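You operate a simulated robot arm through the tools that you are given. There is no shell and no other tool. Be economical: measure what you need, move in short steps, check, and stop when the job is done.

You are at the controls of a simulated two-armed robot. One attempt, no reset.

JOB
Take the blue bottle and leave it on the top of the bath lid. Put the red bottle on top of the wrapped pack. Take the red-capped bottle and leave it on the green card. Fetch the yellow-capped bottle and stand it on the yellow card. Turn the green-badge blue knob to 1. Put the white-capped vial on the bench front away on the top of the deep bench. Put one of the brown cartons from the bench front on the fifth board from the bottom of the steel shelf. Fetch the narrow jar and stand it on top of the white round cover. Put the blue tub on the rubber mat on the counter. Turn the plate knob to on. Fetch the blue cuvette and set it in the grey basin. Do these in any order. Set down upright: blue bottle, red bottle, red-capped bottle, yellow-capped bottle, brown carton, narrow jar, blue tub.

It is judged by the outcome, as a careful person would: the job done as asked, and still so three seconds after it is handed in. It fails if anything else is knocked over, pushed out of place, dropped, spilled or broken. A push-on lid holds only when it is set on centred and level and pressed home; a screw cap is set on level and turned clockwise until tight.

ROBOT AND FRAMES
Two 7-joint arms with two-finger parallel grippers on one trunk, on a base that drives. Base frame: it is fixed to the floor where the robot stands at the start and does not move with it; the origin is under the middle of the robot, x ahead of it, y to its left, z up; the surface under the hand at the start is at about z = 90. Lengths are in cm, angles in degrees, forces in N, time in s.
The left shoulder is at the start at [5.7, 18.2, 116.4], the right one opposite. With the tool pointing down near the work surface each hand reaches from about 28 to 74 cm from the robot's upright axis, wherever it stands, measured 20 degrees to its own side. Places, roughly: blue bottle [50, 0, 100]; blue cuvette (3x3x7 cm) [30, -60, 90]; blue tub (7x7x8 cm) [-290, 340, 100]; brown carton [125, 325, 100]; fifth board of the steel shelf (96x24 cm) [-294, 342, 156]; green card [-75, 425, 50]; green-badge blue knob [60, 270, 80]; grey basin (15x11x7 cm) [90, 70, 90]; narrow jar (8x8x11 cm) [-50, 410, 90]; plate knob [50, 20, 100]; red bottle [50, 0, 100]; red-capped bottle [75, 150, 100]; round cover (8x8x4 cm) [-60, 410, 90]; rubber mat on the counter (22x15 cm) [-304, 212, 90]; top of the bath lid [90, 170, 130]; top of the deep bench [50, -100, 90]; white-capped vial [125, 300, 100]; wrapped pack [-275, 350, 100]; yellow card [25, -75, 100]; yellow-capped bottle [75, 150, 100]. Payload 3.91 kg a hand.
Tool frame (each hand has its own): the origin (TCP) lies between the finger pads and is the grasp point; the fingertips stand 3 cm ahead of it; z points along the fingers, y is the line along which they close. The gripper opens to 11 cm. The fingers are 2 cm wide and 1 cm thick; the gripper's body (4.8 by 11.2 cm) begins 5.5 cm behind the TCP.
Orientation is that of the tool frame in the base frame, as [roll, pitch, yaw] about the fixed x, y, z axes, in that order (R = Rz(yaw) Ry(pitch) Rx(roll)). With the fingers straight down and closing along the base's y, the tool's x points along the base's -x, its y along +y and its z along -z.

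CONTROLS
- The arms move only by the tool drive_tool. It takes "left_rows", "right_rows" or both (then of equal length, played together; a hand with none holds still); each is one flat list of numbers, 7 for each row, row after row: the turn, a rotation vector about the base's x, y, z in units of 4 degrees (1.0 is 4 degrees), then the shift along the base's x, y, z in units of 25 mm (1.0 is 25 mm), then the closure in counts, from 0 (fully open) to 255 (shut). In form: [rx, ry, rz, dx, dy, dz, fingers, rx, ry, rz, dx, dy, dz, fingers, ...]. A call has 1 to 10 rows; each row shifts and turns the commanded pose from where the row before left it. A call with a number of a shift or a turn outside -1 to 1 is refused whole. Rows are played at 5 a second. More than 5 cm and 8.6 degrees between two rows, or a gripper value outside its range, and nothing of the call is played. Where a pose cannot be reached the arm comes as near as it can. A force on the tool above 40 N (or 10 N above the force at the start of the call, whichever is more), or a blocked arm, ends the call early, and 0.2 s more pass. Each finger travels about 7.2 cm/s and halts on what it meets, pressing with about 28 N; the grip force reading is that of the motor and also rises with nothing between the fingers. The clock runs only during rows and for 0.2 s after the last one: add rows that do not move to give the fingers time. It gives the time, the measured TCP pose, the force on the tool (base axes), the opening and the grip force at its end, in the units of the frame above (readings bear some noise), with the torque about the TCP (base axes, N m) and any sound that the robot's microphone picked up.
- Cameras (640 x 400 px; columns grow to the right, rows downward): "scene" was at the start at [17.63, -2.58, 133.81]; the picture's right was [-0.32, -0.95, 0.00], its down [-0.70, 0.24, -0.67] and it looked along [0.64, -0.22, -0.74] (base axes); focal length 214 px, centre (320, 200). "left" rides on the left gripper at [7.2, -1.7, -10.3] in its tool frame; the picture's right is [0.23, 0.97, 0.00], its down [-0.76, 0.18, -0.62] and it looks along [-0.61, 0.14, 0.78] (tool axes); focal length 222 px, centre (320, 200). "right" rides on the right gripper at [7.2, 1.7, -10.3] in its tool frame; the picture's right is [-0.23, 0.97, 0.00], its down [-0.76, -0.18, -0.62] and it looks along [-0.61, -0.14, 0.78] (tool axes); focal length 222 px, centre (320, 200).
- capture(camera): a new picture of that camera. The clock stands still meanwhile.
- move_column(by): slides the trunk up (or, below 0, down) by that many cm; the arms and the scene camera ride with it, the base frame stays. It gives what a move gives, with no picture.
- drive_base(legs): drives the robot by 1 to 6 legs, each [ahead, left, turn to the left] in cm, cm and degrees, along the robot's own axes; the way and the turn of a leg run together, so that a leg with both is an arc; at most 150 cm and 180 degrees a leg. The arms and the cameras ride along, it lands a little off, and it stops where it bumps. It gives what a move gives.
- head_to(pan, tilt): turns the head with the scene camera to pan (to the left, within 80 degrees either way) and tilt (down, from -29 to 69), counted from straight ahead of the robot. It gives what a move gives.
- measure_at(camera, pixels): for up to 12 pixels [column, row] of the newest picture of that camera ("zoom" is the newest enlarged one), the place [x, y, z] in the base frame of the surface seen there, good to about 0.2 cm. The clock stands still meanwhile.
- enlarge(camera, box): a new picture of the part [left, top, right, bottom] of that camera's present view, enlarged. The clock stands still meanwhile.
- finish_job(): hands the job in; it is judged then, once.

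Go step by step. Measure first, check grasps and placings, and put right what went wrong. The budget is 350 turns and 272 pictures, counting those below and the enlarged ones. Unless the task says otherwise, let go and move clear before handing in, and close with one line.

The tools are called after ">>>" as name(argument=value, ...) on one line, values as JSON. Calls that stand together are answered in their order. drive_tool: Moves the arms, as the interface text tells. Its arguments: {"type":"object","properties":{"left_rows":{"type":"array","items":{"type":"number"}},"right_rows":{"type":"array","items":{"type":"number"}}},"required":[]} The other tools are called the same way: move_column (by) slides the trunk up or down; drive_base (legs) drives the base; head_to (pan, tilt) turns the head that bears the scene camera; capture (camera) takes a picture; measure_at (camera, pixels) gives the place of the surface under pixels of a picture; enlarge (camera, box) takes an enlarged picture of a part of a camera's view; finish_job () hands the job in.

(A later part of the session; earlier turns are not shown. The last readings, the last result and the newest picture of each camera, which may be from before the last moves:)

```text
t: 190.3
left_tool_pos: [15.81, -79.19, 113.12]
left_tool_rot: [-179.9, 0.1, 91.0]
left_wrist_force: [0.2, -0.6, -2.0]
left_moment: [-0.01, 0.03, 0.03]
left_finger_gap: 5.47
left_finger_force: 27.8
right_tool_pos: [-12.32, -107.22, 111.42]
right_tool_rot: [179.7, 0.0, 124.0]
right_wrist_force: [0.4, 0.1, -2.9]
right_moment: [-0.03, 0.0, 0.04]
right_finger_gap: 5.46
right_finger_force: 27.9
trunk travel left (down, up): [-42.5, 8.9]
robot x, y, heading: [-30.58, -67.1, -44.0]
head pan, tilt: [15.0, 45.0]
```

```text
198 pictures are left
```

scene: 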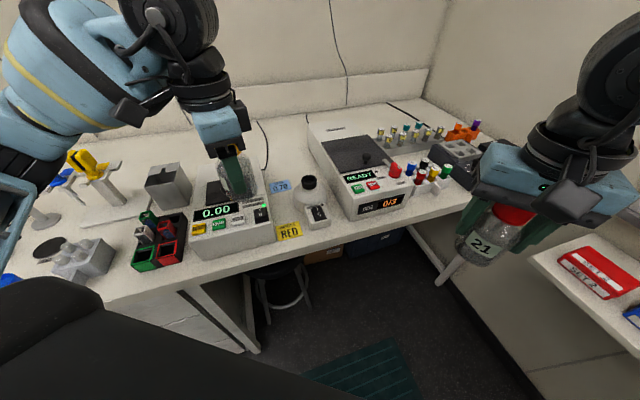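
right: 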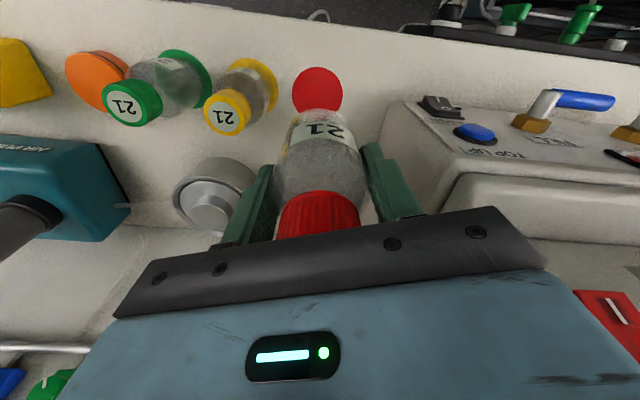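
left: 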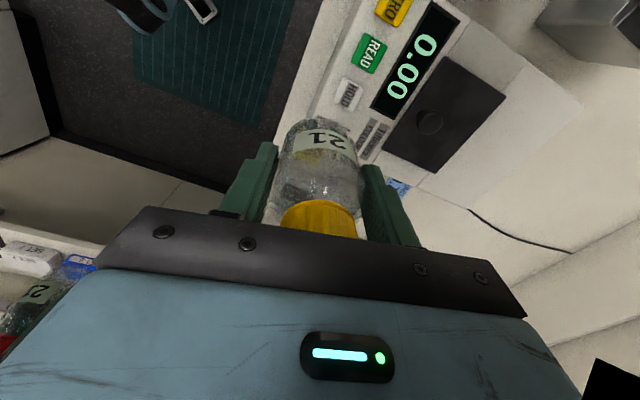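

Left hand at (15.9,-79.2), yaw 91. Slide 8 cm to over the card and lower partway.

>>> drive_tool(left_rows=[0, 0, 0, 0.04, -0.83, 0, 255, 0, 0, 0, 0.04, -0.83, 0, 255, 0, 0, 0, 0.04, -0.83, 0, 255, 0, 0, 0, 0, -0.8, 0, 255, 0, 0, 0, 0, 0, -1, 255, 0, 0, 0, 0, 0, -1, 255, 0, 0, 0, 0, 0, -1, 255, 0, 0, 0, 0, 0, -1, 255, 0, 0, 0, 0, 0, 0, 255])

>>> enlarge(camera="scene", box=[220, 130, 380, 250])

>>> capture(camera="left")

```text
t: 192.3
left_tool_pos: [16.14, -87.27, 103.17]
left_tool_rot: [-179.9, 0.1, 91.0]
left_wrist_force: [0.6, 0.2, -1.9]
left_moment: [-0.02, 0.02, 0.01]
left_finger_gap: 5.5
left_finger_force: 27.9
right_tool_pos: [-12.3, -107.3, 111.25]
right_tool_rot: [179.7, 0.1, 124.1]
right_wrist_force: [0.0, 0.0, -1.7]
right_moment: [0.0, 0.03, -0.01]
right_finger_gap: 5.46
right_finger_force: 28.1
trunk travel left (down, up): [-42.5, 8.9]
robot x, y, heading: [-31.0, -66.87, -43.7]
head pan, tilt: [15.0, 45.0]
```

```text
3.33 times, centred on (300, 190) of scene
```

zoom: 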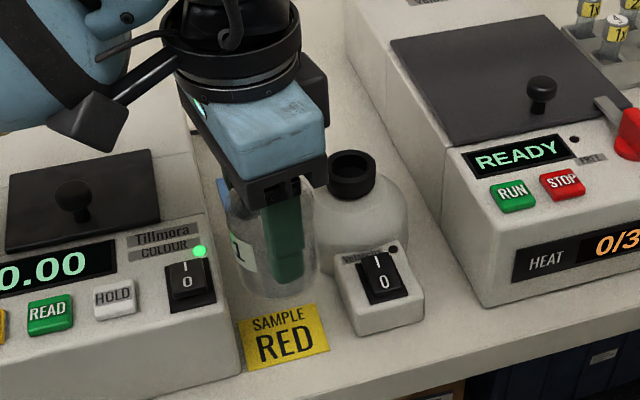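

```text
196 pictures are left
```

left: 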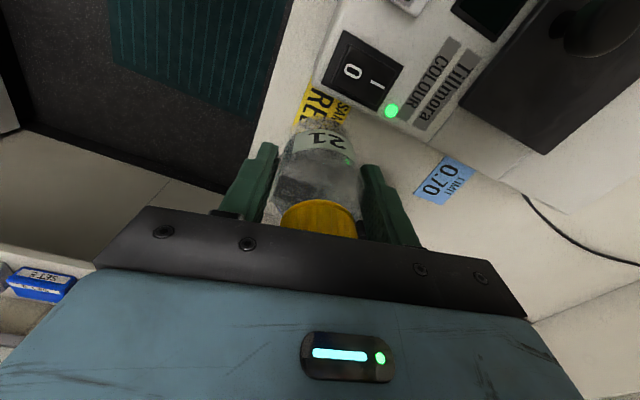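

Aligned above the card. Lower to contact.

>>> drive_tool(left_rows=[0, 0, 0, 0, 0, -0.8, 255, 0, 0, 0, 0, 0, -0.8, 255, 0, 0, 0, 0, 0, -0.8, 255, 0, 0, 0, 0, 0, -0.25, 255, 0, 0, 0, 0, 0, -0.1, 255, 0, 0, 0, 0, 0, -0.1, 255, 0, 0, 0, 0, 0, -0.1, 255])

>>> enlarge(camera="scene", box=[220, 130, 380, 250])

```text
t: 193.9
left_tool_pos: [16.11, -87.25, 96.09]
left_tool_rot: [179.9, 0.4, 91.0]
left_wrist_force: [2.0, 0.0, 22.4]
left_moment: [0.05, -0.14, 0.0]
left_finger_gap: 5.44
left_finger_force: 28.2
right_tool_pos: [-12.28, -107.07, 111.48]
right_tool_rot: [179.6, 0.2, 124.1]
right_wrist_force: [0.5, 0.3, -1.2]
right_moment: [-0.01, -0.01, 0.0]
right_finger_gap: 5.45
right_finger_force: 28.6
trunk travel left (down, up): [-42.5, 8.9]
robot x, y, heading: [-30.94, -67.27, -43.9]
head pan, tilt: [15.0, 45.0]
```

```text
3.33 times, centred on (300, 190) of scene
```

zoom: 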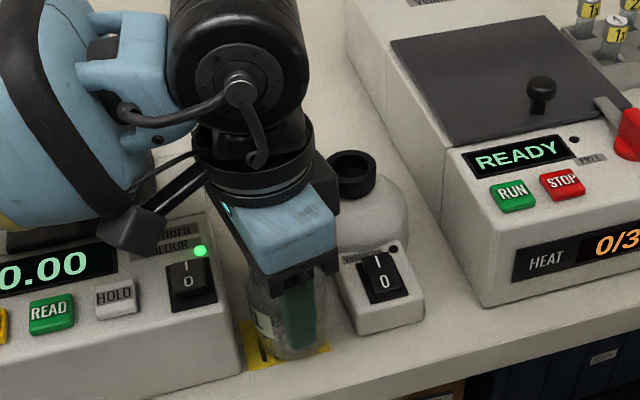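

Contact on the card. Release (open to ~6.6 cm) and rise straight up.

>>> drive_tool(left_rows=[0, 0, 0, 0, 0, 0.06, 255, 0, 0, 0, 0, 0, 0, 150, 0, 0, 0, 0, 0, 0, 105, 0, 0, 0, 0, 0, 0, 100, 0, 0, 0, 0, 0, 0.6, 100, 0, 0, 0, 0, 0, 0.8, 100, 0, 0, 0, 0, 0, 1, 100, 0, 0, 0, 0, 0, 1, 100, 0, 0, 0, 0, 0, 1, 100, 0, 0, 0, 0, 0, 1, 100])

>>> enlarge(camera="scene", box=[220, 130, 380, 250])

```text
t: 196.1
left_tool_pos: [16.01, -87.62, 109.17]
left_tool_rot: [-179.9, 0.2, 91.0]
left_wrist_force: [0.3, -0.9, 0.1]
left_moment: [0.04, -0.02, -0.01]
left_finger_gap: 6.7
left_finger_force: 0.1
right_tool_pos: [-12.27, -107.3, 111.39]
right_tool_rot: [179.7, 0.1, 124.1]
right_wrist_force: [0.6, 0.9, -1.7]
right_moment: [-0.01, -0.04, 0.01]
right_finger_gap: 5.46
right_finger_force: 27.8
trunk travel left (down, up): [-42.5, 8.9]
robot x, y, heading: [-30.74, -66.96, -43.9]
head pan, tilt: [15.0, 45.0]
```

```text
3.33 times, centred on (300, 190) of scene
```

zoom: 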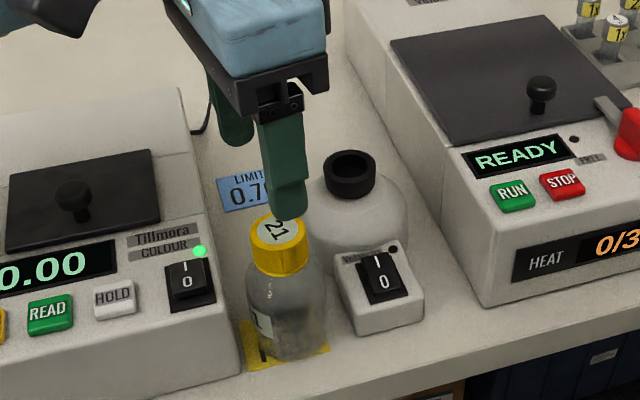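

Yellow-capped bottle stands on the yellow card. Raise both hands, unwind the left wrist, then go for the red dye bottle.

>>> drive_tool(left_rows=[0, 0, 0, 0, 0, 1, 100, 0, 0, 0, 0, 0, 1, 100, 0, 0, 1, -0.5, 0.5, 1, 130, 0, 0, 1, -0.5, 0.5, 1, 130, 0, 0, 1, -0.5, 0.5, 0, 130, 0, 0, 1, -0.5, 0.5, 0, 130, 0, 0, 1, 0, 0, 0, 130, 0, 0, 1, 0, 0, 0, 130, 0, 0, 1, 0, 0, 0, 130, 0, 0, 1, 0, 0, 0, 130], right_rows=[0, 0, 0, 0, 0, 1, 255, 0, 0, 0, 0, 0, 1, 255, 0, 0, 0, 0, 0, 1, 255, 0, 0, 0, 0, 0, 1, 255, 0, 0, 0, 0, 0, 0, 255, 0, 0, 0, 0, 0, 0, 255, 0, 0, 0, 0, 0, 0, 255, 0, 0, 0, 0, 0, 0, 255, 0, 0, 0, 0, 0, 0, 255, 0, 0, 0, 0, 0, 0, 255])

>>> drive_base(legs=[[-12, 0, 0], [0, 0, 44], [0, 45, 0], [30, 0, 0]])

>>> head_to(pan=10, tilt=45)

>>> capture(camera="scene")

```text
t: 198.3
left_tool_pos: [11.14, -82.35, 119.41]
left_tool_rot: [-179.9, 0.1, 123.1]
left_wrist_force: [1.2, 0.0, 0.6]
left_moment: [-0.04, 0.01, 0.0]
left_finger_gap: 5.4
left_finger_force: 0.1
right_tool_pos: [-12.28, -107.24, 121.31]
right_tool_rot: [179.7, 0.1, 124.2]
right_wrist_force: [0.4, 0.3, -2.5]
right_moment: [0.02, -0.01, -0.01]
right_finger_gap: 5.45
right_finger_force: 28.0
trunk travel left (down, up): [-42.5, 8.9]
robot x, y, heading: [-30.69, -67.03, -43.9]
head pan, tilt: [15.0, 45.0]
```

```text
t: 207.2
left_tool_pos: [31.49, 3.32, 119.41]
left_tool_rot: [180.0, 0.1, 166.5]
left_wrist_force: [-0.3, 0.1, 0.7]
left_moment: [0.0, -0.01, -0.02]
left_finger_gap: 5.37
left_finger_force: 0.1
right_tool_pos: [31.65, -30.72, 121.38]
right_tool_rot: [179.8, 0.1, 167.6]
right_wrist_force: [-0.1, 0.7, -1.9]
right_moment: [-0.01, 0.03, -0.01]
right_finger_gap: 5.49
right_finger_force: 28.3
trunk travel left (down, up): [-42.5, 8.9]
robot x, y, heading: [-9.68, -14.55, -0.3]
head pan, tilt: [15.0, 45.0]
```

```text
t: 207.9
left_tool_pos: [31.52, 3.4, 119.54]
left_tool_rot: [-179.9, 0.2, 166.5]
left_wrist_force: [0.4, 0.9, 0.4]
left_moment: [-0.01, 0.0, 0.01]
left_finger_gap: 5.4
left_finger_force: 0.0
right_tool_pos: [31.66, -30.77, 121.31]
right_tool_rot: [179.7, 0.0, 167.7]
right_wrist_force: [-0.1, -0.2, -1.8]
right_moment: [-0.01, 0.01, 0.01]
right_finger_gap: 5.46
right_finger_force: 28.6
trunk travel left (down, up): [-42.5, 8.9]
robot x, y, heading: [-9.08, -14.48, -0.4]
head pan, tilt: [10.0, 45.0]
```

```text
193 pictures are left
```

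scene: 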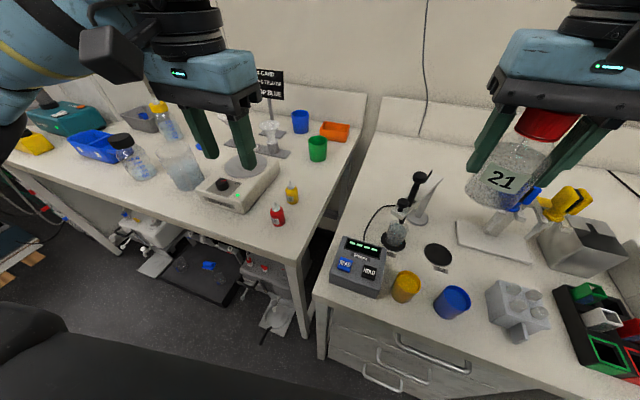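

Red dye bottle at (278,214). Measure it.

>>> measure_at(camera="scene", pixels=[[278, 216], [277, 206], [272, 216], [284, 216], [292, 195]])

>>> capture(camera="left")

```text
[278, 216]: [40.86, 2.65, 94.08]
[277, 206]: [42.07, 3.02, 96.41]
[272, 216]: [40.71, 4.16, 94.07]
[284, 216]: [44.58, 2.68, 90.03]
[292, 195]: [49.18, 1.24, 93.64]
```

```text
192 pictures are left
```

left: 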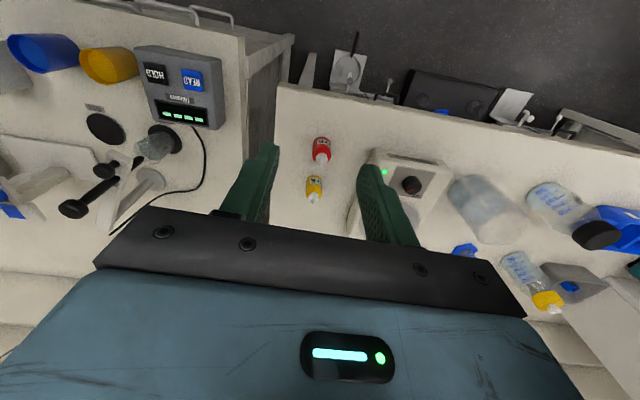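

Centre ≈ (42.3,3.0). Move over and down.

>>> drive_tool(left_rows=[0, 0, 0.5, 0.87, -0.03, -0.4, 130, 0, 0, 0.5, 0.87, -0.03, -0.4, 130, 0, 0, 0.5, 0.87, -0.03, -0.5, 130, 0, 0, 0.5, 0.87, -0.03, -0.5, 130, 0, 0, 0, 0.84, -0.03, -0.5, 130, 0, 0, 0, 0, 0, -0.8, 130, 0, 0, 0, 0, 0, -0.8, 130, 0, 0, 0, 0, 0, 0, 130])

>>> capture(camera="left")

```text
t: 209.7
left_tool_pos: [42.46, 2.95, 109.78]
left_tool_rot: [-179.9, 0.1, 174.5]
left_wrist_force: [-0.3, -0.1, -0.5]
left_moment: [0.0, 0.0, -0.01]
left_finger_gap: 5.4
left_finger_force: 0.0
right_tool_pos: [31.7, -30.88, 121.3]
right_tool_rot: [179.7, 0.3, 167.6]
right_wrist_force: [-0.4, 0.1, -1.3]
right_moment: [-0.02, -0.03, 0.01]
right_finger_gap: 5.46
right_finger_force: 28.3
trunk travel left (down, up): [-42.5, 8.9]
robot x, y, heading: [-9.71, -14.04, -0.4]
head pan, tilt: [10.0, 45.0]
```

```text
191 pictures are left
```

left: 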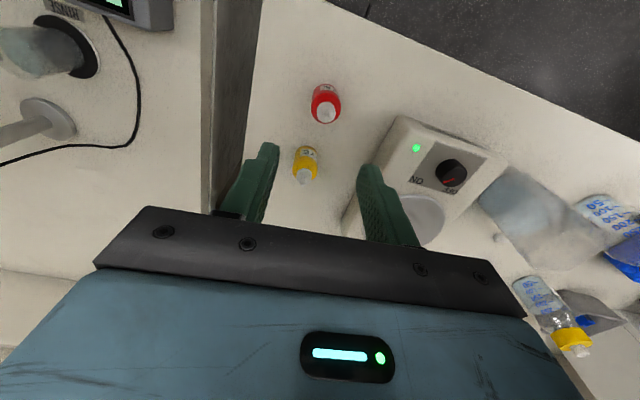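

>>> measure_at(camera="left", pixels=[[325, 113], [312, 105], [340, 105], [303, 175], [326, 98]])

```text
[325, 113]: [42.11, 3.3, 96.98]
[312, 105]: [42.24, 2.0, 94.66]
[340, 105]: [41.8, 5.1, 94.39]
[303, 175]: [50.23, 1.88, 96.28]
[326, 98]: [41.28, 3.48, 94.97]
```

Centre (42.2,3.4): correct slightly, descend, grip, and lift.

>>> drive_tool(left_rows=[0, 0, 0, -0.08, 0.16, -0.9, 130, 0, 0, 0, 0, 0, -0.9, 130, 0, 0, 0, 0, 0, -0.9, 130, 0, 0, 0, 0, 0, -0.9, 130, 0, 0, 0, 0, 0, -0.9, 130, 0, 0, 0, 0, 0, -0.9, 130, 0, 0, 0, 0, 0, -0.9, 130, 0, 0, 0, 0, 0, 0, 130])

>>> drive_tool(left_rows=[0, 0, 0, 0, 0, 0, 255, 0, 0, 0, 0, 0, 0, 255, 0, 0, 0, 0, 0, 0, 255, 0, 0, 0, 0, 0, 0.6, 255, 0, 0, 0, 0, 0, 1, 255, 0, 0, 0, 0, 0, 1, 255, 0, 0, 0, 0, 0, 1, 255, 0, 0, 0, 0, 0, 1, 255, 0, 0, 0, 0, 0, 1, 255, 0, 0, 0, 0, 0, 1, 255])

>>> capture(camera="left")

```text
t: 211.5
left_tool_pos: [42.24, 3.55, 93.85]
left_tool_rot: [-179.8, 0.1, 174.6]
left_wrist_force: [-0.9, -1.2, -0.5]
left_moment: [0.0, 0.0, 0.02]
left_finger_gap: 5.38
left_finger_force: 0.1
right_tool_pos: [31.62, -30.85, 121.27]
right_tool_rot: [179.7, 0.1, 167.7]
right_wrist_force: [0.1, 0.7, -1.3]
right_moment: [-0.04, 0.04, 0.01]
right_finger_gap: 5.47
right_finger_force: 27.9
trunk travel left (down, up): [-42.5, 8.9]
robot x, y, heading: [-9.39, -14.31, -0.6]
head pan, tilt: [10.0, 45.0]
```

```text
t: 213.7
left_tool_pos: [42.0, 3.34, 110.26]
left_tool_rot: [-179.9, 0.1, 174.5]
left_wrist_force: [-0.6, 0.6, 0.1]
left_moment: [0.0, -0.03, 0.03]
left_finger_gap: 3.26
left_finger_force: 28.3
right_tool_pos: [31.62, -30.67, 121.21]
right_tool_rot: [179.7, 0.1, 167.6]
right_wrist_force: [-0.2, 0.6, -2.6]
right_moment: [0.01, 0.0, -0.02]
right_finger_gap: 5.46
right_finger_force: 28.1
trunk travel left (down, up): [-42.5, 8.9]
robot x, y, heading: [-9.37, -14.36, -0.3]
head pan, tilt: [10.0, 45.0]
```

```text
190 pictures are left
```

left: 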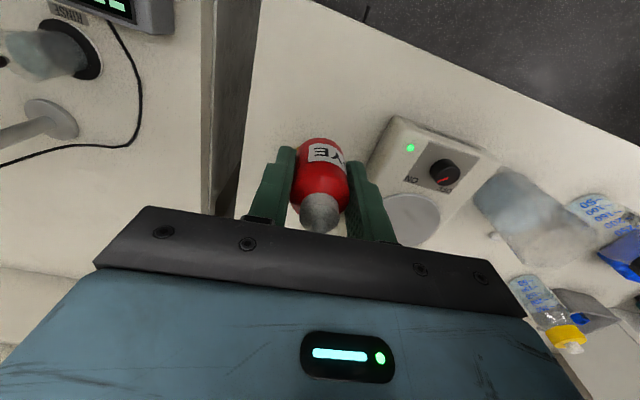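

Red dye bottle held. Retract and drive back/left toward the area at y≈400, then look.

>>> drive_tool(left_rows=[0, 0, 0, -0.7, 0.3, 1, 255, 0, 0, 0, -0.8, 0.3, 1, 255, 0, 0, 0, -0.8, 0.3, 1, 255, 0, 0, 0, -0.8, 0.3, 0, 255, 0, 0, 0, -0.8, 0.3, 0, 255])

>>> drive_base(legs=[[-60, 0, 0], [0, 110, 0], [0, 110, 0], [0, 0, 88]])

>>> head_to(pan=0, tilt=25)

>>> capture(camera="scene")

>>> head_to(pan=60, tilt=25)

>>> capture(camera="scene")

>>> head_to(pan=-60, tilt=25)

>>> capture(camera="scene")

```text
t: 214.9
left_tool_pos: [32.41, 7.24, 118.07]
left_tool_rot: [-179.9, 0.1, 174.5]
left_wrist_force: [0.1, -0.5, -1.4]
left_moment: [0.0, -0.03, 0.0]
left_finger_gap: 3.26
left_finger_force: 27.8
right_tool_pos: [31.68, -30.73, 121.29]
right_tool_rot: [179.7, 0.1, 167.7]
right_wrist_force: [-0.7, 0.1, -1.2]
right_moment: [0.01, -0.03, 0.02]
right_finger_gap: 5.46
right_finger_force: 27.8
trunk travel left (down, up): [-42.5, 8.9]
robot x, y, heading: [-9.71, -14.17, -0.3]
head pan, tilt: [10.0, 45.0]
```

```text
t: 240.9
left_tool_pos: [-85.24, 243.66, 118.03]
left_tool_rot: [180.0, 0.1, -96.5]
left_wrist_force: [-0.1, -0.2, -0.2]
left_moment: [-0.05, 0.03, 0.0]
left_finger_gap: 3.23
left_finger_force: 28.0
right_tool_pos: [-47.31, 242.13, 121.22]
right_tool_rot: [179.7, 0.1, -103.4]
right_wrist_force: [-0.6, -0.3, -2.3]
right_moment: [0.01, -0.02, 0.04]
right_finger_gap: 5.47
right_finger_force: 27.9
trunk travel left (down, up): [-42.5, 8.9]
robot x, y, heading: [-64.38, 201.79, 88.8]
head pan, tilt: [10.0, 45.0]
```

```text
t: 241.7
left_tool_pos: [-85.29, 243.82, 118.12]
left_tool_rot: [-179.9, 0.1, -96.6]
left_wrist_force: [-0.2, -0.3, -0.8]
left_moment: [0.0, -0.02, 0.03]
left_finger_gap: 3.23
left_finger_force: 28.2
right_tool_pos: [-47.26, 242.27, 121.29]
right_tool_rot: [179.7, 0.1, -103.4]
right_wrist_force: [0.4, -0.2, -2.6]
right_moment: [-0.04, 0.05, 0.02]
right_finger_gap: 5.47
right_finger_force: 28.1
trunk travel left (down, up): [-42.5, 8.9]
robot x, y, heading: [-64.61, 201.44, 88.6]
head pan, tilt: [0.0, 25.0]
```

```text
189 pictures are left
```

scene: 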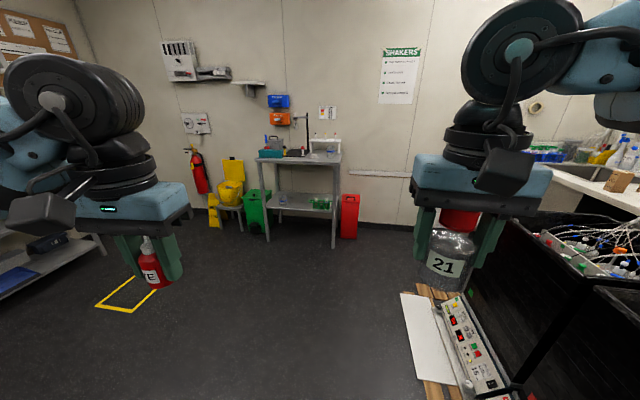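

```text
t: 243.0
left_tool_pos: [-85.27, 243.69, 118.07]
left_tool_rot: [-179.9, 0.1, -96.5]
left_wrist_force: [1.0, -0.3, -0.2]
left_moment: [0.0, 0.01, -0.03]
left_finger_gap: 3.26
left_finger_force: 28.1
right_tool_pos: [-47.12, 242.25, 121.23]
right_tool_rot: [179.7, 0.1, -103.4]
right_wrist_force: [0.5, -0.2, -1.8]
right_moment: [0.0, 0.0, 0.04]
right_finger_gap: 5.47
right_finger_force: 28.1
trunk travel left (down, up): [-42.5, 8.9]
robot x, y, heading: [-64.38, 201.01, 88.5]
head pan, tilt: [60.0, 25.0]
```

```text
188 pictures are left
```

scene: 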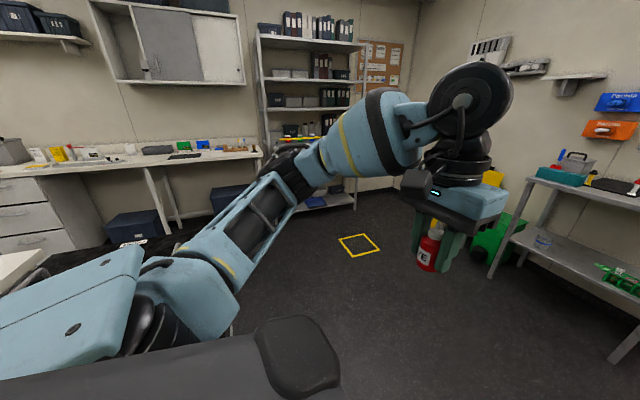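

```text
t: 245.0
left_tool_pos: [-85.32, 243.67, 118.07]
left_tool_rot: [-179.9, 0.1, -96.5]
left_wrist_force: [0.1, -0.1, -0.6]
left_moment: [0.01, 0.0, -0.02]
left_finger_gap: 3.26
left_finger_force: 28.1
right_tool_pos: [-47.21, 242.26, 121.42]
right_tool_rot: [179.7, 0.2, -103.3]
right_wrist_force: [0.2, 0.1, -2.5]
right_moment: [0.0, 0.02, 0.02]
right_finger_gap: 5.49
right_finger_force: 27.4
trunk travel left (down, up): [-42.5, 8.9]
robot x, y, heading: [-64.58, 201.42, 88.6]
head pan, tilt: [-60.0, 25.0]
```

```text
187 pictures are left
```

scene: 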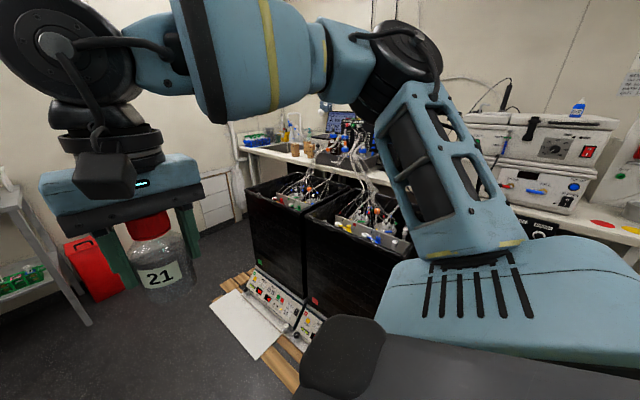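

The steel table (scene centre, (300,180)) holds the jar/cover, with the green card on its lower shelf; pallets lie at the right. Drive closer to the table.

>>> drive_base(legs=[[110, 0, 0]])

>>> head_to(pan=0, tilt=40)

>>> capture(camera="scene")

```text
t: 250.7
left_tool_pos: [-81.38, 355.41, 118.06]
left_tool_rot: [-179.8, 0.0, -97.1]
left_wrist_force: [-0.5, 0.3, -0.4]
left_moment: [0.0, 0.01, -0.01]
left_finger_gap: 3.24
left_finger_force: 27.5
right_tool_pos: [-43.5, 353.5, 121.44]
right_tool_rot: [179.7, 0.1, -104.1]
right_wrist_force: [0.4, 0.3, -1.3]
right_moment: [0.0, 0.02, 0.01]
right_finger_gap: 5.48
right_finger_force: 28.2
trunk travel left (down, up): [-42.5, 8.9]
robot x, y, heading: [-60.87, 313.16, 87.9]
head pan, tilt: [-60.0, 25.0]
```

```text
t: 252.0
left_tool_pos: [-81.32, 355.28, 117.98]
left_tool_rot: [-179.9, 0.1, -97.1]
left_wrist_force: [-0.5, -0.2, 0.1]
left_moment: [0.0, -0.01, 0.03]
left_finger_gap: 3.25
left_finger_force: 28.3
right_tool_pos: [-43.51, 353.53, 121.33]
right_tool_rot: [179.7, 0.0, -104.1]
right_wrist_force: [-0.2, 0.2, -2.1]
right_moment: [0.03, 0.0, -0.03]
right_finger_gap: 5.48
right_finger_force: 28.4
trunk travel left (down, up): [-42.5, 8.9]
robot x, y, heading: [-60.84, 312.78, 88.0]
head pan, tilt: [0.0, 40.0]
```

```text
186 pictures are left
```

scene: 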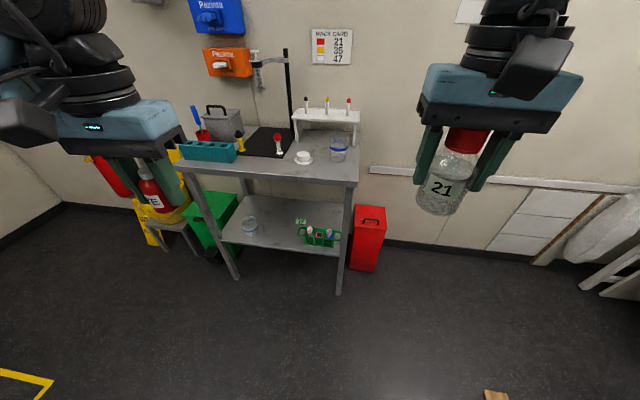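

>>> enlarge(camera="scene", box=[170, 80, 380, 260])

>>> measure_at(camera="zoom", pixels=[[517, 205], [517, 220], [407, 210], [407, 228], [407, 240], [240, 420], [400, 385], [440, 440], [470, 460], [540, 300], [60, 240], [560, 270]])

```text
2.22 times, centred on (275, 170) of scene
```

zoom: 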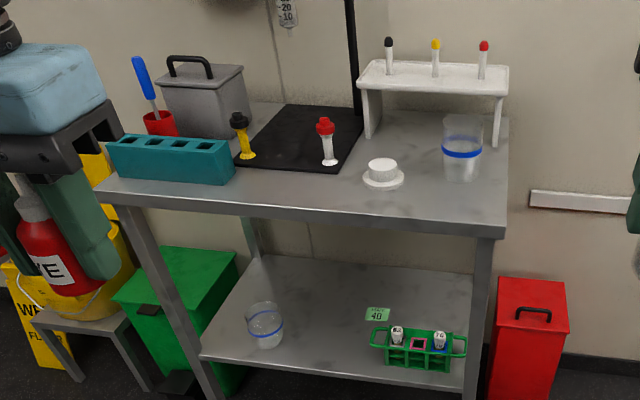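

```text
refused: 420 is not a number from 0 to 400
```

Green card at zoom (378,313) on the lower shelf by the green rack; cover at (383,173), jar with blue band at (462,150). Measure.

>>> measure_at(camera="zoom", pixels=[[383, 165], [383, 182], [370, 180], [401, 180], [445, 120], [482, 122], [462, 180], [462, 155], [366, 307], [388, 309], [388, 320], [366, 319]])

>>> measure_at(camera="zoom", pixels=[[378, 313], [375, 330], [465, 345], [410, 370], [300, 260], [250, 310], [205, 355], [485, 225], [480, 270], [110, 190], [300, 215], [470, 385]])

```text
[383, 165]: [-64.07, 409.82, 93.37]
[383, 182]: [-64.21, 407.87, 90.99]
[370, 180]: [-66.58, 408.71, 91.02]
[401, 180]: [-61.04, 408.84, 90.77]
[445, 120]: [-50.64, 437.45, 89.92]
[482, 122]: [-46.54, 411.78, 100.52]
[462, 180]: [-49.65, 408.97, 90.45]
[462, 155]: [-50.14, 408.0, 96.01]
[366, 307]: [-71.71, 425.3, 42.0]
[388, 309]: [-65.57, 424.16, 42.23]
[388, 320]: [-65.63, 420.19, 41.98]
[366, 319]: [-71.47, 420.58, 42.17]
```

```text
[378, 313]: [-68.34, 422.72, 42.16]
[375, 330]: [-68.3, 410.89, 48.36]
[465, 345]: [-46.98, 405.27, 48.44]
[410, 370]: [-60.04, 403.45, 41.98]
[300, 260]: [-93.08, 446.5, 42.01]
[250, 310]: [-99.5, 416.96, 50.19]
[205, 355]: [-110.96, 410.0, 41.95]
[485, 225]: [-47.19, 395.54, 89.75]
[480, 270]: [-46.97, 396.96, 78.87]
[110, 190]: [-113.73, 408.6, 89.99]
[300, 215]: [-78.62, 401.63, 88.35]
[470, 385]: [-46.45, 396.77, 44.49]
```

Green card centre is (-68.6,422.6) at z 42, under the table top. I'll lower the trunk so the arm can reach under, and look at the clearance.

>>> move_column(by=-40)

>>> head_to(pan=5, tilt=10)

>>> capture(camera="scene")

```text
t: 255.8
left_tool_pos: [-81.51, 355.38, 78.02]
left_tool_rot: [-180.0, 0.1, -97.1]
left_wrist_force: [-0.5, -0.1, -0.9]
left_moment: [-0.03, 0.0, 0.03]
left_finger_gap: 3.26
left_finger_force: 28.7
right_tool_pos: [-43.17, 353.73, 81.16]
right_tool_rot: [179.6, -0.5, -104.6]
right_wrist_force: [0.1, 0.0, -1.9]
right_moment: [0.0, 0.0, 0.0]
right_finger_gap: 5.48
right_finger_force: 28.0
trunk travel left (down, up): [-2.5, 48.9]
robot x, y, heading: [-61.18, 312.97, 88.0]
head pan, tilt: [0.0, 40.0]
```

```text
t: 256.8
left_tool_pos: [-81.4, 355.43, 78.14]
left_tool_rot: [-180.0, 0.0, -97.1]
left_wrist_force: [0.1, 0.3, -0.7]
left_moment: [-0.01, 0.02, 0.01]
left_finger_gap: 3.26
left_finger_force: 27.5
right_tool_pos: [-43.48, 353.82, 81.55]
right_tool_rot: [179.3, 0.2, -104.6]
right_wrist_force: [2.3, 61.4, 17.5]
right_moment: [-8.8, 1.03, -2.07]
right_finger_gap: 5.45
right_finger_force: 28.3
trunk travel left (down, up): [-2.5, 48.9]
robot x, y, heading: [-61.04, 312.68, 87.9]
head pan, tilt: [5.0, 10.0]
```

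```text
184 pictures are left
```

scene: 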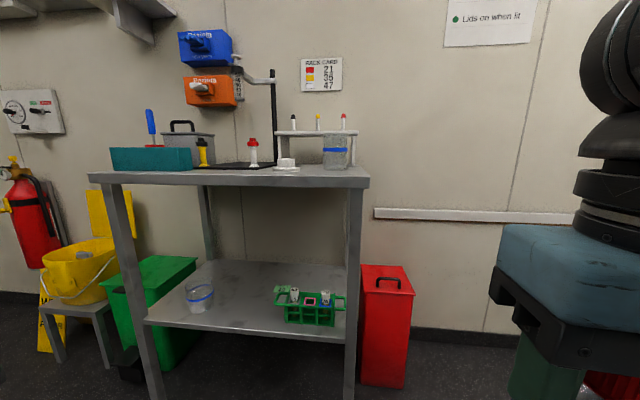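

The right wrist shows a 61 N force: something is touching. Check the right camera.

>>> capture(camera="right")

>>> head_to(pan=-45, tilt=25)

>>> capture(camera="scene")

```text
183 pictures are left
```

right: 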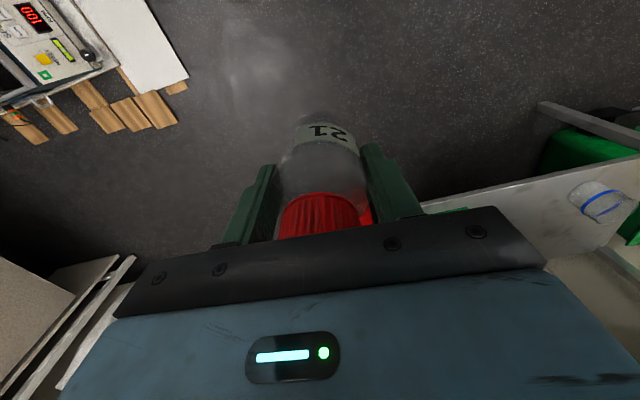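

```text
t: 258.0
left_tool_pos: [-81.46, 355.37, 78.09]
left_tool_rot: [-179.9, 0.1, -97.2]
left_wrist_force: [-0.4, -0.4, -0.9]
left_moment: [0.01, 0.02, 0.02]
left_finger_gap: 3.22
left_finger_force: 28.5
right_tool_pos: [-43.39, 353.63, 81.35]
right_tool_rot: [179.8, 0.1, -104.0]
right_wrist_force: [1.0, -0.1, -2.4]
right_moment: [0.04, 0.01, -0.01]
right_finger_gap: 5.47
right_finger_force: 27.7
trunk travel left (down, up): [-2.5, 48.9]
robot x, y, heading: [-60.88, 313.04, 87.9]
head pan, tilt: [-45.0, 25.0]
```

```text
182 pictures are left
```

scene: 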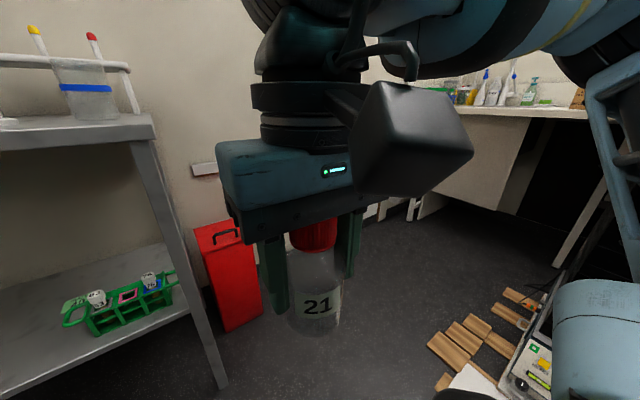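

The force vanished (the head likely brushed the raised wrist). Measure table edge/underside and legs.

>>> measure_at(camera="scene", pixels=[[75, 123], [75, 140], [75, 148], [140, 170], [180, 290], [30, 155], [100, 300], [150, 275], [70, 305], [110, 170]])

```text
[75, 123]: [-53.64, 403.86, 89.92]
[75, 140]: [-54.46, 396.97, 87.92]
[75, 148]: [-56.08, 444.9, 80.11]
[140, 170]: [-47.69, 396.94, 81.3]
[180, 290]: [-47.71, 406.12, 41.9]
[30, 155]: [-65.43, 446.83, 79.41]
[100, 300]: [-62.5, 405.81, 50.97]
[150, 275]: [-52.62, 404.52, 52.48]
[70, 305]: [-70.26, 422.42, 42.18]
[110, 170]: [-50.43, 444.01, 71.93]
```

Underside is ≈86, so with the trunk low the arm fits under. Lower trunk fully, lower the right hand to z≈51, and move the left hand aside.

>>> move_column(by=-2.3)

>>> drive_tool(right_rows=[0, 0, 0, 0, 0, -1, 255, 0, 0, 0, 0, 0, -1, 255, 0, 0, 0, 0, 0, -1, 255, 0, 0, 0, 0, 0, -1, 255, 0, 0, 0, 0, 0, -1, 255, 0, 0, 0, 0, 0, -1, 255, 0, 0, 0, 0, 0, -1, 255, 0, 0, 0, 0, 0, -1, 255, 0, 0, 0, 0, 0, -1, 255, 0, 0, 0, 0, 0, -1, 255], left_rows=[0, 0, 0, -1, -0.55, 0, 255, 0, 0, 0, -1, -0.55, 0, 255, 0, 0, 0, -1, -0.55, 0, 255, 0, 0, 0, -1, -0.55, 0, 255, 0, 0, 0, -1, -0.55, 0, 255, 0, 0, 0, -1, -0.55, 0, 255, 0, 0, 0, -1, -0.55, 0, 255, 0, 0, 0, -1, -0.55, 0, 255, 0, 0, 0, -1, -0.55, 0, 255, 0, 0, 0, -1, -0.55, 0, 255])

>>> drive_tool(right_rows=[0, 0, 0, 0, 0, -1, 255, 0, 0, 0, 0, 0, -0.4, 255])

>>> head_to(pan=-20, tilt=25)

>>> capture(camera="scene")

```text
t: 258.7
left_tool_pos: [-81.42, 355.38, 75.73]
left_tool_rot: [-179.9, 0.2, -97.1]
left_wrist_force: [0.1, 0.5, 0.1]
left_moment: [-0.01, 0.01, 0.01]
left_finger_gap: 3.26
left_finger_force: 27.5
right_tool_pos: [-43.48, 353.53, 79.03]
right_tool_rot: [179.7, 0.1, -104.0]
right_wrist_force: [0.3, 0.8, -2.3]
right_moment: [0.02, -0.02, -0.01]
right_finger_gap: 5.47
right_finger_force: 27.9
trunk travel left (down, up): [-0.2, 51.2]
robot x, y, heading: [-61.01, 312.81, 87.9]
head pan, tilt: [-45.0, 25.0]
```

```text
t: 260.9
left_tool_pos: [-103.07, 342.52, 72.69]
left_tool_rot: [179.9, 0.2, -97.2]
left_wrist_force: [0.2, -0.2, -1.3]
left_moment: [-0.03, -0.04, 0.02]
left_finger_gap: 3.23
left_finger_force: 27.9
left hand out of reach, approached as far as the arm can: row 5, 6, 7, 8
right_tool_pos: [-43.43, 353.52, 54.12]
right_tool_rot: [179.6, 0.0, -104.0]
right_wrist_force: [-0.7, 0.8, -2.6]
right_moment: [0.02, 0.01, -0.01]
right_finger_gap: 5.45
right_finger_force: 28.7
trunk travel left (down, up): [-0.2, 51.2]
robot x, y, heading: [-60.99, 312.83, 88.1]
head pan, tilt: [-45.0, 25.0]
```

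```text
t: 261.5
left_tool_pos: [-103.0, 342.55, 72.56]
left_tool_rot: [-179.9, 0.0, -97.0]
left_wrist_force: [1.0, 0.8, -0.8]
left_moment: [0.0, 0.04, 0.0]
left_finger_gap: 3.26
left_finger_force: 27.9
right_tool_pos: [-43.5, 353.72, 50.5]
right_tool_rot: [179.7, 0.2, -104.0]
right_wrist_force: [-0.4, -0.5, -2.0]
right_moment: [0.01, 0.01, -0.03]
right_finger_gap: 5.47
right_finger_force: 27.8
trunk travel left (down, up): [-0.2, 51.2]
robot x, y, heading: [-61.23, 312.91, 88.1]
head pan, tilt: [-45.0, 25.0]
```

```text
t: 262.4
left_tool_pos: [-102.92, 342.7, 72.7]
left_tool_rot: [-179.9, 0.1, -97.1]
left_wrist_force: [0.3, 0.3, 0.2]
left_moment: [0.01, -0.03, 0.01]
left_finger_gap: 3.27
left_finger_force: 28.2
right_tool_pos: [-43.41, 353.63, 50.39]
right_tool_rot: [179.8, 0.1, -104.0]
right_wrist_force: [-0.2, 0.1, -1.8]
right_moment: [0.01, 0.01, 0.0]
right_finger_gap: 5.47
right_finger_force: 28.1
trunk travel left (down, up): [-0.2, 51.2]
robot x, y, heading: [-60.8, 313.1, 87.8]
head pan, tilt: [-20.0, 25.0]
```

```text
181 pictures are left
```

scene: 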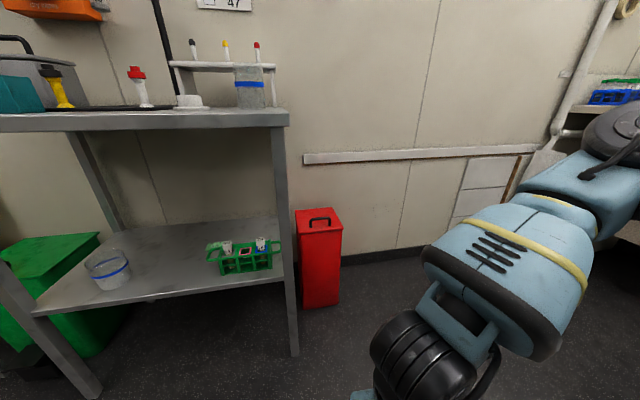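

Check heights of the right arm links relative to the 86 cm underside.

>>> measure_at(camera="scene", pixels=[[400, 330], [440, 270], [500, 215], [540, 190], [620, 120], [570, 260], [600, 200], [480, 340]])

```text
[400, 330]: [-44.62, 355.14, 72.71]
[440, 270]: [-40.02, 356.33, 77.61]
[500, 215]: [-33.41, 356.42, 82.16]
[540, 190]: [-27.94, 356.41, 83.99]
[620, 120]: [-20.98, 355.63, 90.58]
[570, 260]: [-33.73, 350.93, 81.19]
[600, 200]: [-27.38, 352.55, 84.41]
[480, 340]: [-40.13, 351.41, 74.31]
```

The elbow would sit near the table edge with a vertical tool. Better: set the bottle down on the table top, regrip it with the tool tilted forward ~45°, then reach under. Raise the trunk and approach the table.

>>> move_column(by=42.3)

>>> drive_tool(right_rows=[0, 0, 0, 0, 0, 1, 255, 0, 0, 0, 0, 0, 1, 255, 0, 0, 0, 0, 0, 1, 255, 0, 0, 0, 0, 0, 1, 255, 0, 0, 0, 0, 0, 1, 255, 0, 0, 0, 0, 0, 1, 255])

>>> drive_base(legs=[[0, 0, 2], [0, 37, 0], [36, 0, 0]])

>>> head_to(pan=-10, tilt=45)

>>> capture(camera="scene")

```text
refused: 42.3 is not a number from -40 to 40
```

```text
t: 263.8
left_tool_pos: [-102.82, 342.65, 72.71]
left_tool_rot: [-179.9, 0.2, -97.1]
left_wrist_force: [0.0, 0.7, 0.0]
left_moment: [0.0, -0.04, -0.01]
left_finger_gap: 3.25
left_finger_force: 28.0
right_tool_pos: [-43.43, 353.36, 65.46]
right_tool_rot: [179.7, 0.1, -104.0]
right_wrist_force: [0.1, -0.7, -1.6]
right_moment: [-0.01, 0.0, -0.05]
right_finger_gap: 5.44
right_finger_force: 27.2
trunk travel left (down, up): [-0.2, 51.2]
robot x, y, heading: [-60.97, 313.15, 88.1]
head pan, tilt: [-20.0, 25.0]
```

```text
t: 269.8
left_tool_pos: [-140.33, 376.28, 72.68]
left_tool_rot: [-179.9, 0.1, -95.4]
left_wrist_force: [-0.3, 0.4, -0.6]
left_moment: [0.0, 0.01, 0.03]
left_finger_gap: 3.24
left_finger_force: 27.7
right_tool_pos: [-81.09, 388.77, 65.34]
right_tool_rot: [179.7, 0.1, -102.4]
right_wrist_force: [-0.2, 0.9, -2.6]
right_moment: [0.0, -0.02, 0.0]
right_finger_gap: 5.45
right_finger_force: 27.5
trunk travel left (down, up): [-0.2, 51.2]
robot x, y, heading: [-97.58, 347.51, 89.6]
head pan, tilt: [-20.0, 25.0]
```

```text
t: 270.6
left_tool_pos: [-140.34, 376.41, 72.58]
left_tool_rot: [-179.9, 0.1, -95.5]
left_wrist_force: [-0.3, -0.2, 0.1]
left_moment: [0.03, -0.01, 0.0]
left_finger_gap: 3.23
left_finger_force: 28.5
right_tool_pos: [-81.06, 388.77, 65.35]
right_tool_rot: [179.8, 0.1, -102.5]
right_wrist_force: [-0.6, -0.4, -1.2]
right_moment: [0.01, 0.04, 0.03]
right_finger_gap: 5.45
right_finger_force: 27.8
trunk travel left (down, up): [-0.2, 51.2]
robot x, y, heading: [-97.24, 347.64, 90.0]
head pan, tilt: [-10.0, 45.0]
```

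```text
180 pictures are left
```

scene: 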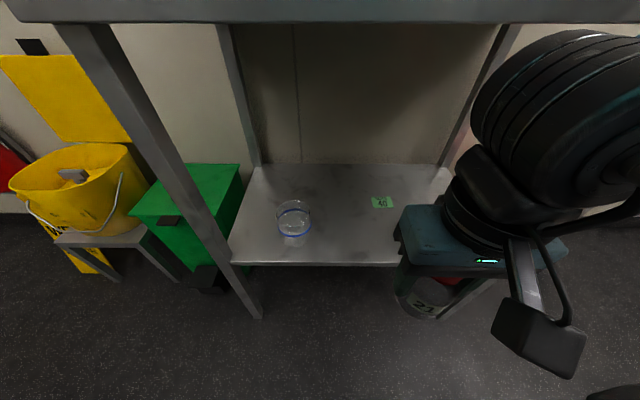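

The trunk command was refused (max 40), luckily no contact. Back off, raise in steps, then return.

>>> drive_base(legs=[[-25, 0, 0]])

>>> move_column(by=40)

>>> drive_base(legs=[[29, 0, 0]])

>>> head_to(pan=-15, tilt=45)

>>> capture(camera="scene")

```text
t: 272.4
left_tool_pos: [-140.42, 351.12, 72.71]
left_tool_rot: [-179.9, 0.1, -95.6]
left_wrist_force: [0.6, 0.4, -0.9]
left_moment: [-0.02, -0.02, 0.0]
left_finger_gap: 3.25
left_finger_force: 28.3
right_tool_pos: [-81.21, 363.69, 65.42]
right_tool_rot: [179.7, 0.1, -102.4]
right_wrist_force: [-0.7, 0.8, -1.7]
right_moment: [0.01, 0.04, 0.0]
right_finger_gap: 5.47
right_finger_force: 27.6
trunk travel left (down, up): [-0.2, 51.2]
robot x, y, heading: [-97.64, 323.18, 89.8]
head pan, tilt: [-10.0, 45.0]
```

```text
t: 276.3
left_tool_pos: [-140.41, 351.18, 112.63]
left_tool_rot: [-179.9, 0.1, -95.6]
left_wrist_force: [-0.3, -0.9, -0.5]
left_moment: [0.01, 0.01, 0.0]
left_finger_gap: 3.26
left_finger_force: 28.4
right_tool_pos: [-81.2, 363.59, 105.35]
right_tool_rot: [179.7, -0.1, -102.5]
right_wrist_force: [0.2, 0.9, -0.9]
right_moment: [0.05, -0.02, 0.01]
right_finger_gap: 5.46
right_finger_force: 27.2
trunk travel left (down, up): [-40.2, 11.2]
robot x, y, heading: [-97.82, 322.66, 89.4]
head pan, tilt: [-10.0, 45.0]
```

```text
t: 278.3
left_tool_pos: [-140.36, 379.93, 112.68]
left_tool_rot: [-179.9, 0.0, -95.3]
left_wrist_force: [0.2, 0.1, 0.0]
left_moment: [-0.04, -0.03, 0.0]
left_finger_gap: 3.25
left_finger_force: 27.5
right_tool_pos: [-81.2, 392.44, 105.32]
right_tool_rot: [179.7, 0.1, -102.2]
right_wrist_force: [-0.7, -0.6, -1.6]
right_moment: [-0.04, 0.04, -0.01]
right_finger_gap: 5.45
right_finger_force: 27.5
trunk travel left (down, up): [-40.2, 11.2]
robot x, y, heading: [-97.63, 351.6, 89.6]
head pan, tilt: [-10.0, 45.0]
```

```text
t: 278.9
left_tool_pos: [-140.33, 380.02, 112.69]
left_tool_rot: [180.0, 0.1, -95.2]
left_wrist_force: [0.2, -0.5, 0.0]
left_moment: [0.01, -0.02, -0.02]
left_finger_gap: 3.24
left_finger_force: 27.6
right_tool_pos: [-81.06, 392.51, 105.41]
right_tool_rot: [179.7, 0.0, -102.2]
right_wrist_force: [-0.4, -0.4, -2.0]
right_moment: [-0.02, 0.0, 0.01]
right_finger_gap: 5.46
right_finger_force: 27.9
trunk travel left (down, up): [-40.2, 11.2]
robot x, y, heading: [-97.81, 351.85, 89.7]
head pan, tilt: [-15.0, 45.0]
```

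```text
179 pictures are left
```

scene: 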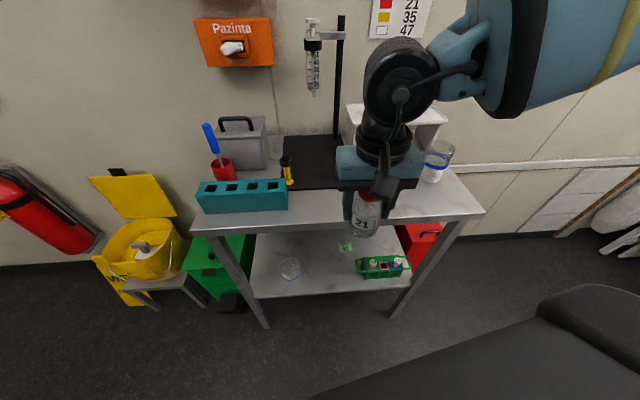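

Place the bottle temporarily at (-81.5,401.5) on the table front, clear of the small items.

>>> drive_tool(right_rows=[0, 0, 0, -0.1, 0.9, 0, 255, 0, 0, 0, -0.1, 0.9, 0, 255, 0, 0, 0, 0, 0.9, 0, 255, 0, 0, 0, 0, 0.9, 0, 255, 0, 0, 0, 0, 0, -1, 255, 0, 0, 0, 0, 0, -1, 255, 0, 0, 0, 0, 0, -1, 255])

>>> enlarge(camera="scene", box=[260, 100, 460, 280])

>>> capture(camera="right")

```text
t: 280.5
left_tool_pos: [-140.31, 379.87, 112.6]
left_tool_rot: [-179.9, 0.0, -95.3]
left_wrist_force: [-0.4, -0.4, -0.2]
left_moment: [0.03, 0.01, -0.03]
left_finger_gap: 3.22
left_finger_force: 28.1
right_tool_pos: [-81.5, 401.4, 97.6]
right_tool_rot: [179.7, 0.1, -102.2]
right_wrist_force: [0.5, -0.4, -2.0]
right_moment: [0.0, 0.01, 0.02]
right_finger_gap: 5.45
right_finger_force: 28.4
trunk travel left (down, up): [-40.2, 11.2]
robot x, y, heading: [-97.2, 351.68, 89.8]
head pan, tilt: [-15.0, 45.0]
```

```text
2.22 times, centred on (360, 190) of scene
```

zoom: 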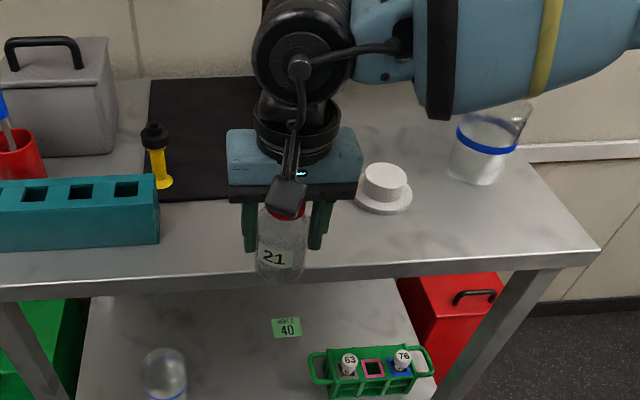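

```text
177 pictures are left
```

right: 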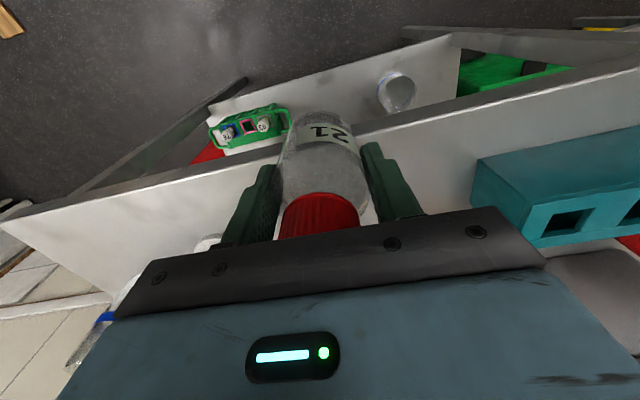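

The table edge slants (y≈402 here), so this spot is too near the edge. Lift and pull back to view the surface.

>>> drive_tool(right_rows=[0, 0, 0, 0, 0, 1, 255, 0, 0, 0, 0, 0, 1, 255, 0, 0, 0, 1, -1, 1, 255, 0, 0, 0, 1, -1, 1, 255, 0, 0, 0, 1, -1, 0, 255, 0, 0, 0, 1, -1, 0, 255, 0, 0, 0, 1, -0.5, 0, 255])

>>> capture(camera="scene")

```text
t: 282.1
left_tool_pos: [-140.35, 379.78, 112.74]
left_tool_rot: [180.0, 0.1, -95.4]
left_wrist_force: [-0.1, 0.6, -0.2]
left_moment: [-0.03, 0.02, 0.01]
left_finger_gap: 3.24
left_finger_force: 28.0
right_tool_pos: [-68.87, 390.39, 107.93]
right_tool_rot: [179.7, 0.1, -102.3]
right_wrist_force: [-0.2, 0.8, -1.7]
right_moment: [-0.01, 0.02, 0.0]
right_finger_gap: 5.47
right_finger_force: 28.3
trunk travel left (down, up): [-40.2, 11.2]
robot x, y, heading: [-97.73, 351.71, 89.8]
head pan, tilt: [-15.0, 45.0]
```

```text
176 pictures are left
```

scene: 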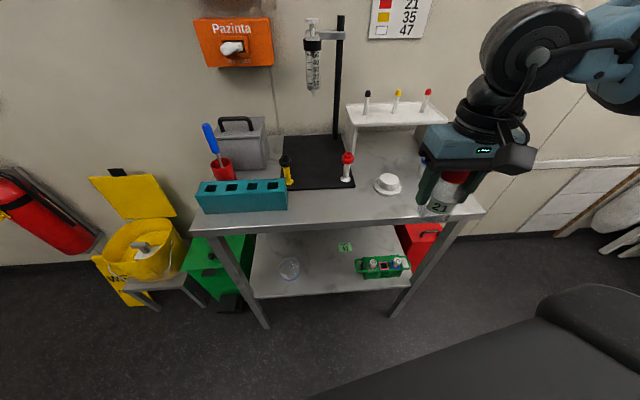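

>>> measure_at(camera="scene", pixels=[[345, 180], [347, 158], [290, 185], [320, 190], [330, 205], [350, 200], [320, 218], [390, 190], [300, 212], [340, 215], [388, 178], [376, 185]])

```text
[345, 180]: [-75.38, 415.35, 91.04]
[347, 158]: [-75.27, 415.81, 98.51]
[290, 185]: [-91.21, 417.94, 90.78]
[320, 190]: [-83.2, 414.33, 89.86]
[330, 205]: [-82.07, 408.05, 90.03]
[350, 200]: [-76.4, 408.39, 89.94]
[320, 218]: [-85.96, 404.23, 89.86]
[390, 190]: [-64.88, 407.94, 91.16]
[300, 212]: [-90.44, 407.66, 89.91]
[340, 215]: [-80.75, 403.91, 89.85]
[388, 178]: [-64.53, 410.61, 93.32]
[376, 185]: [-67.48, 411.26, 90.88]
```

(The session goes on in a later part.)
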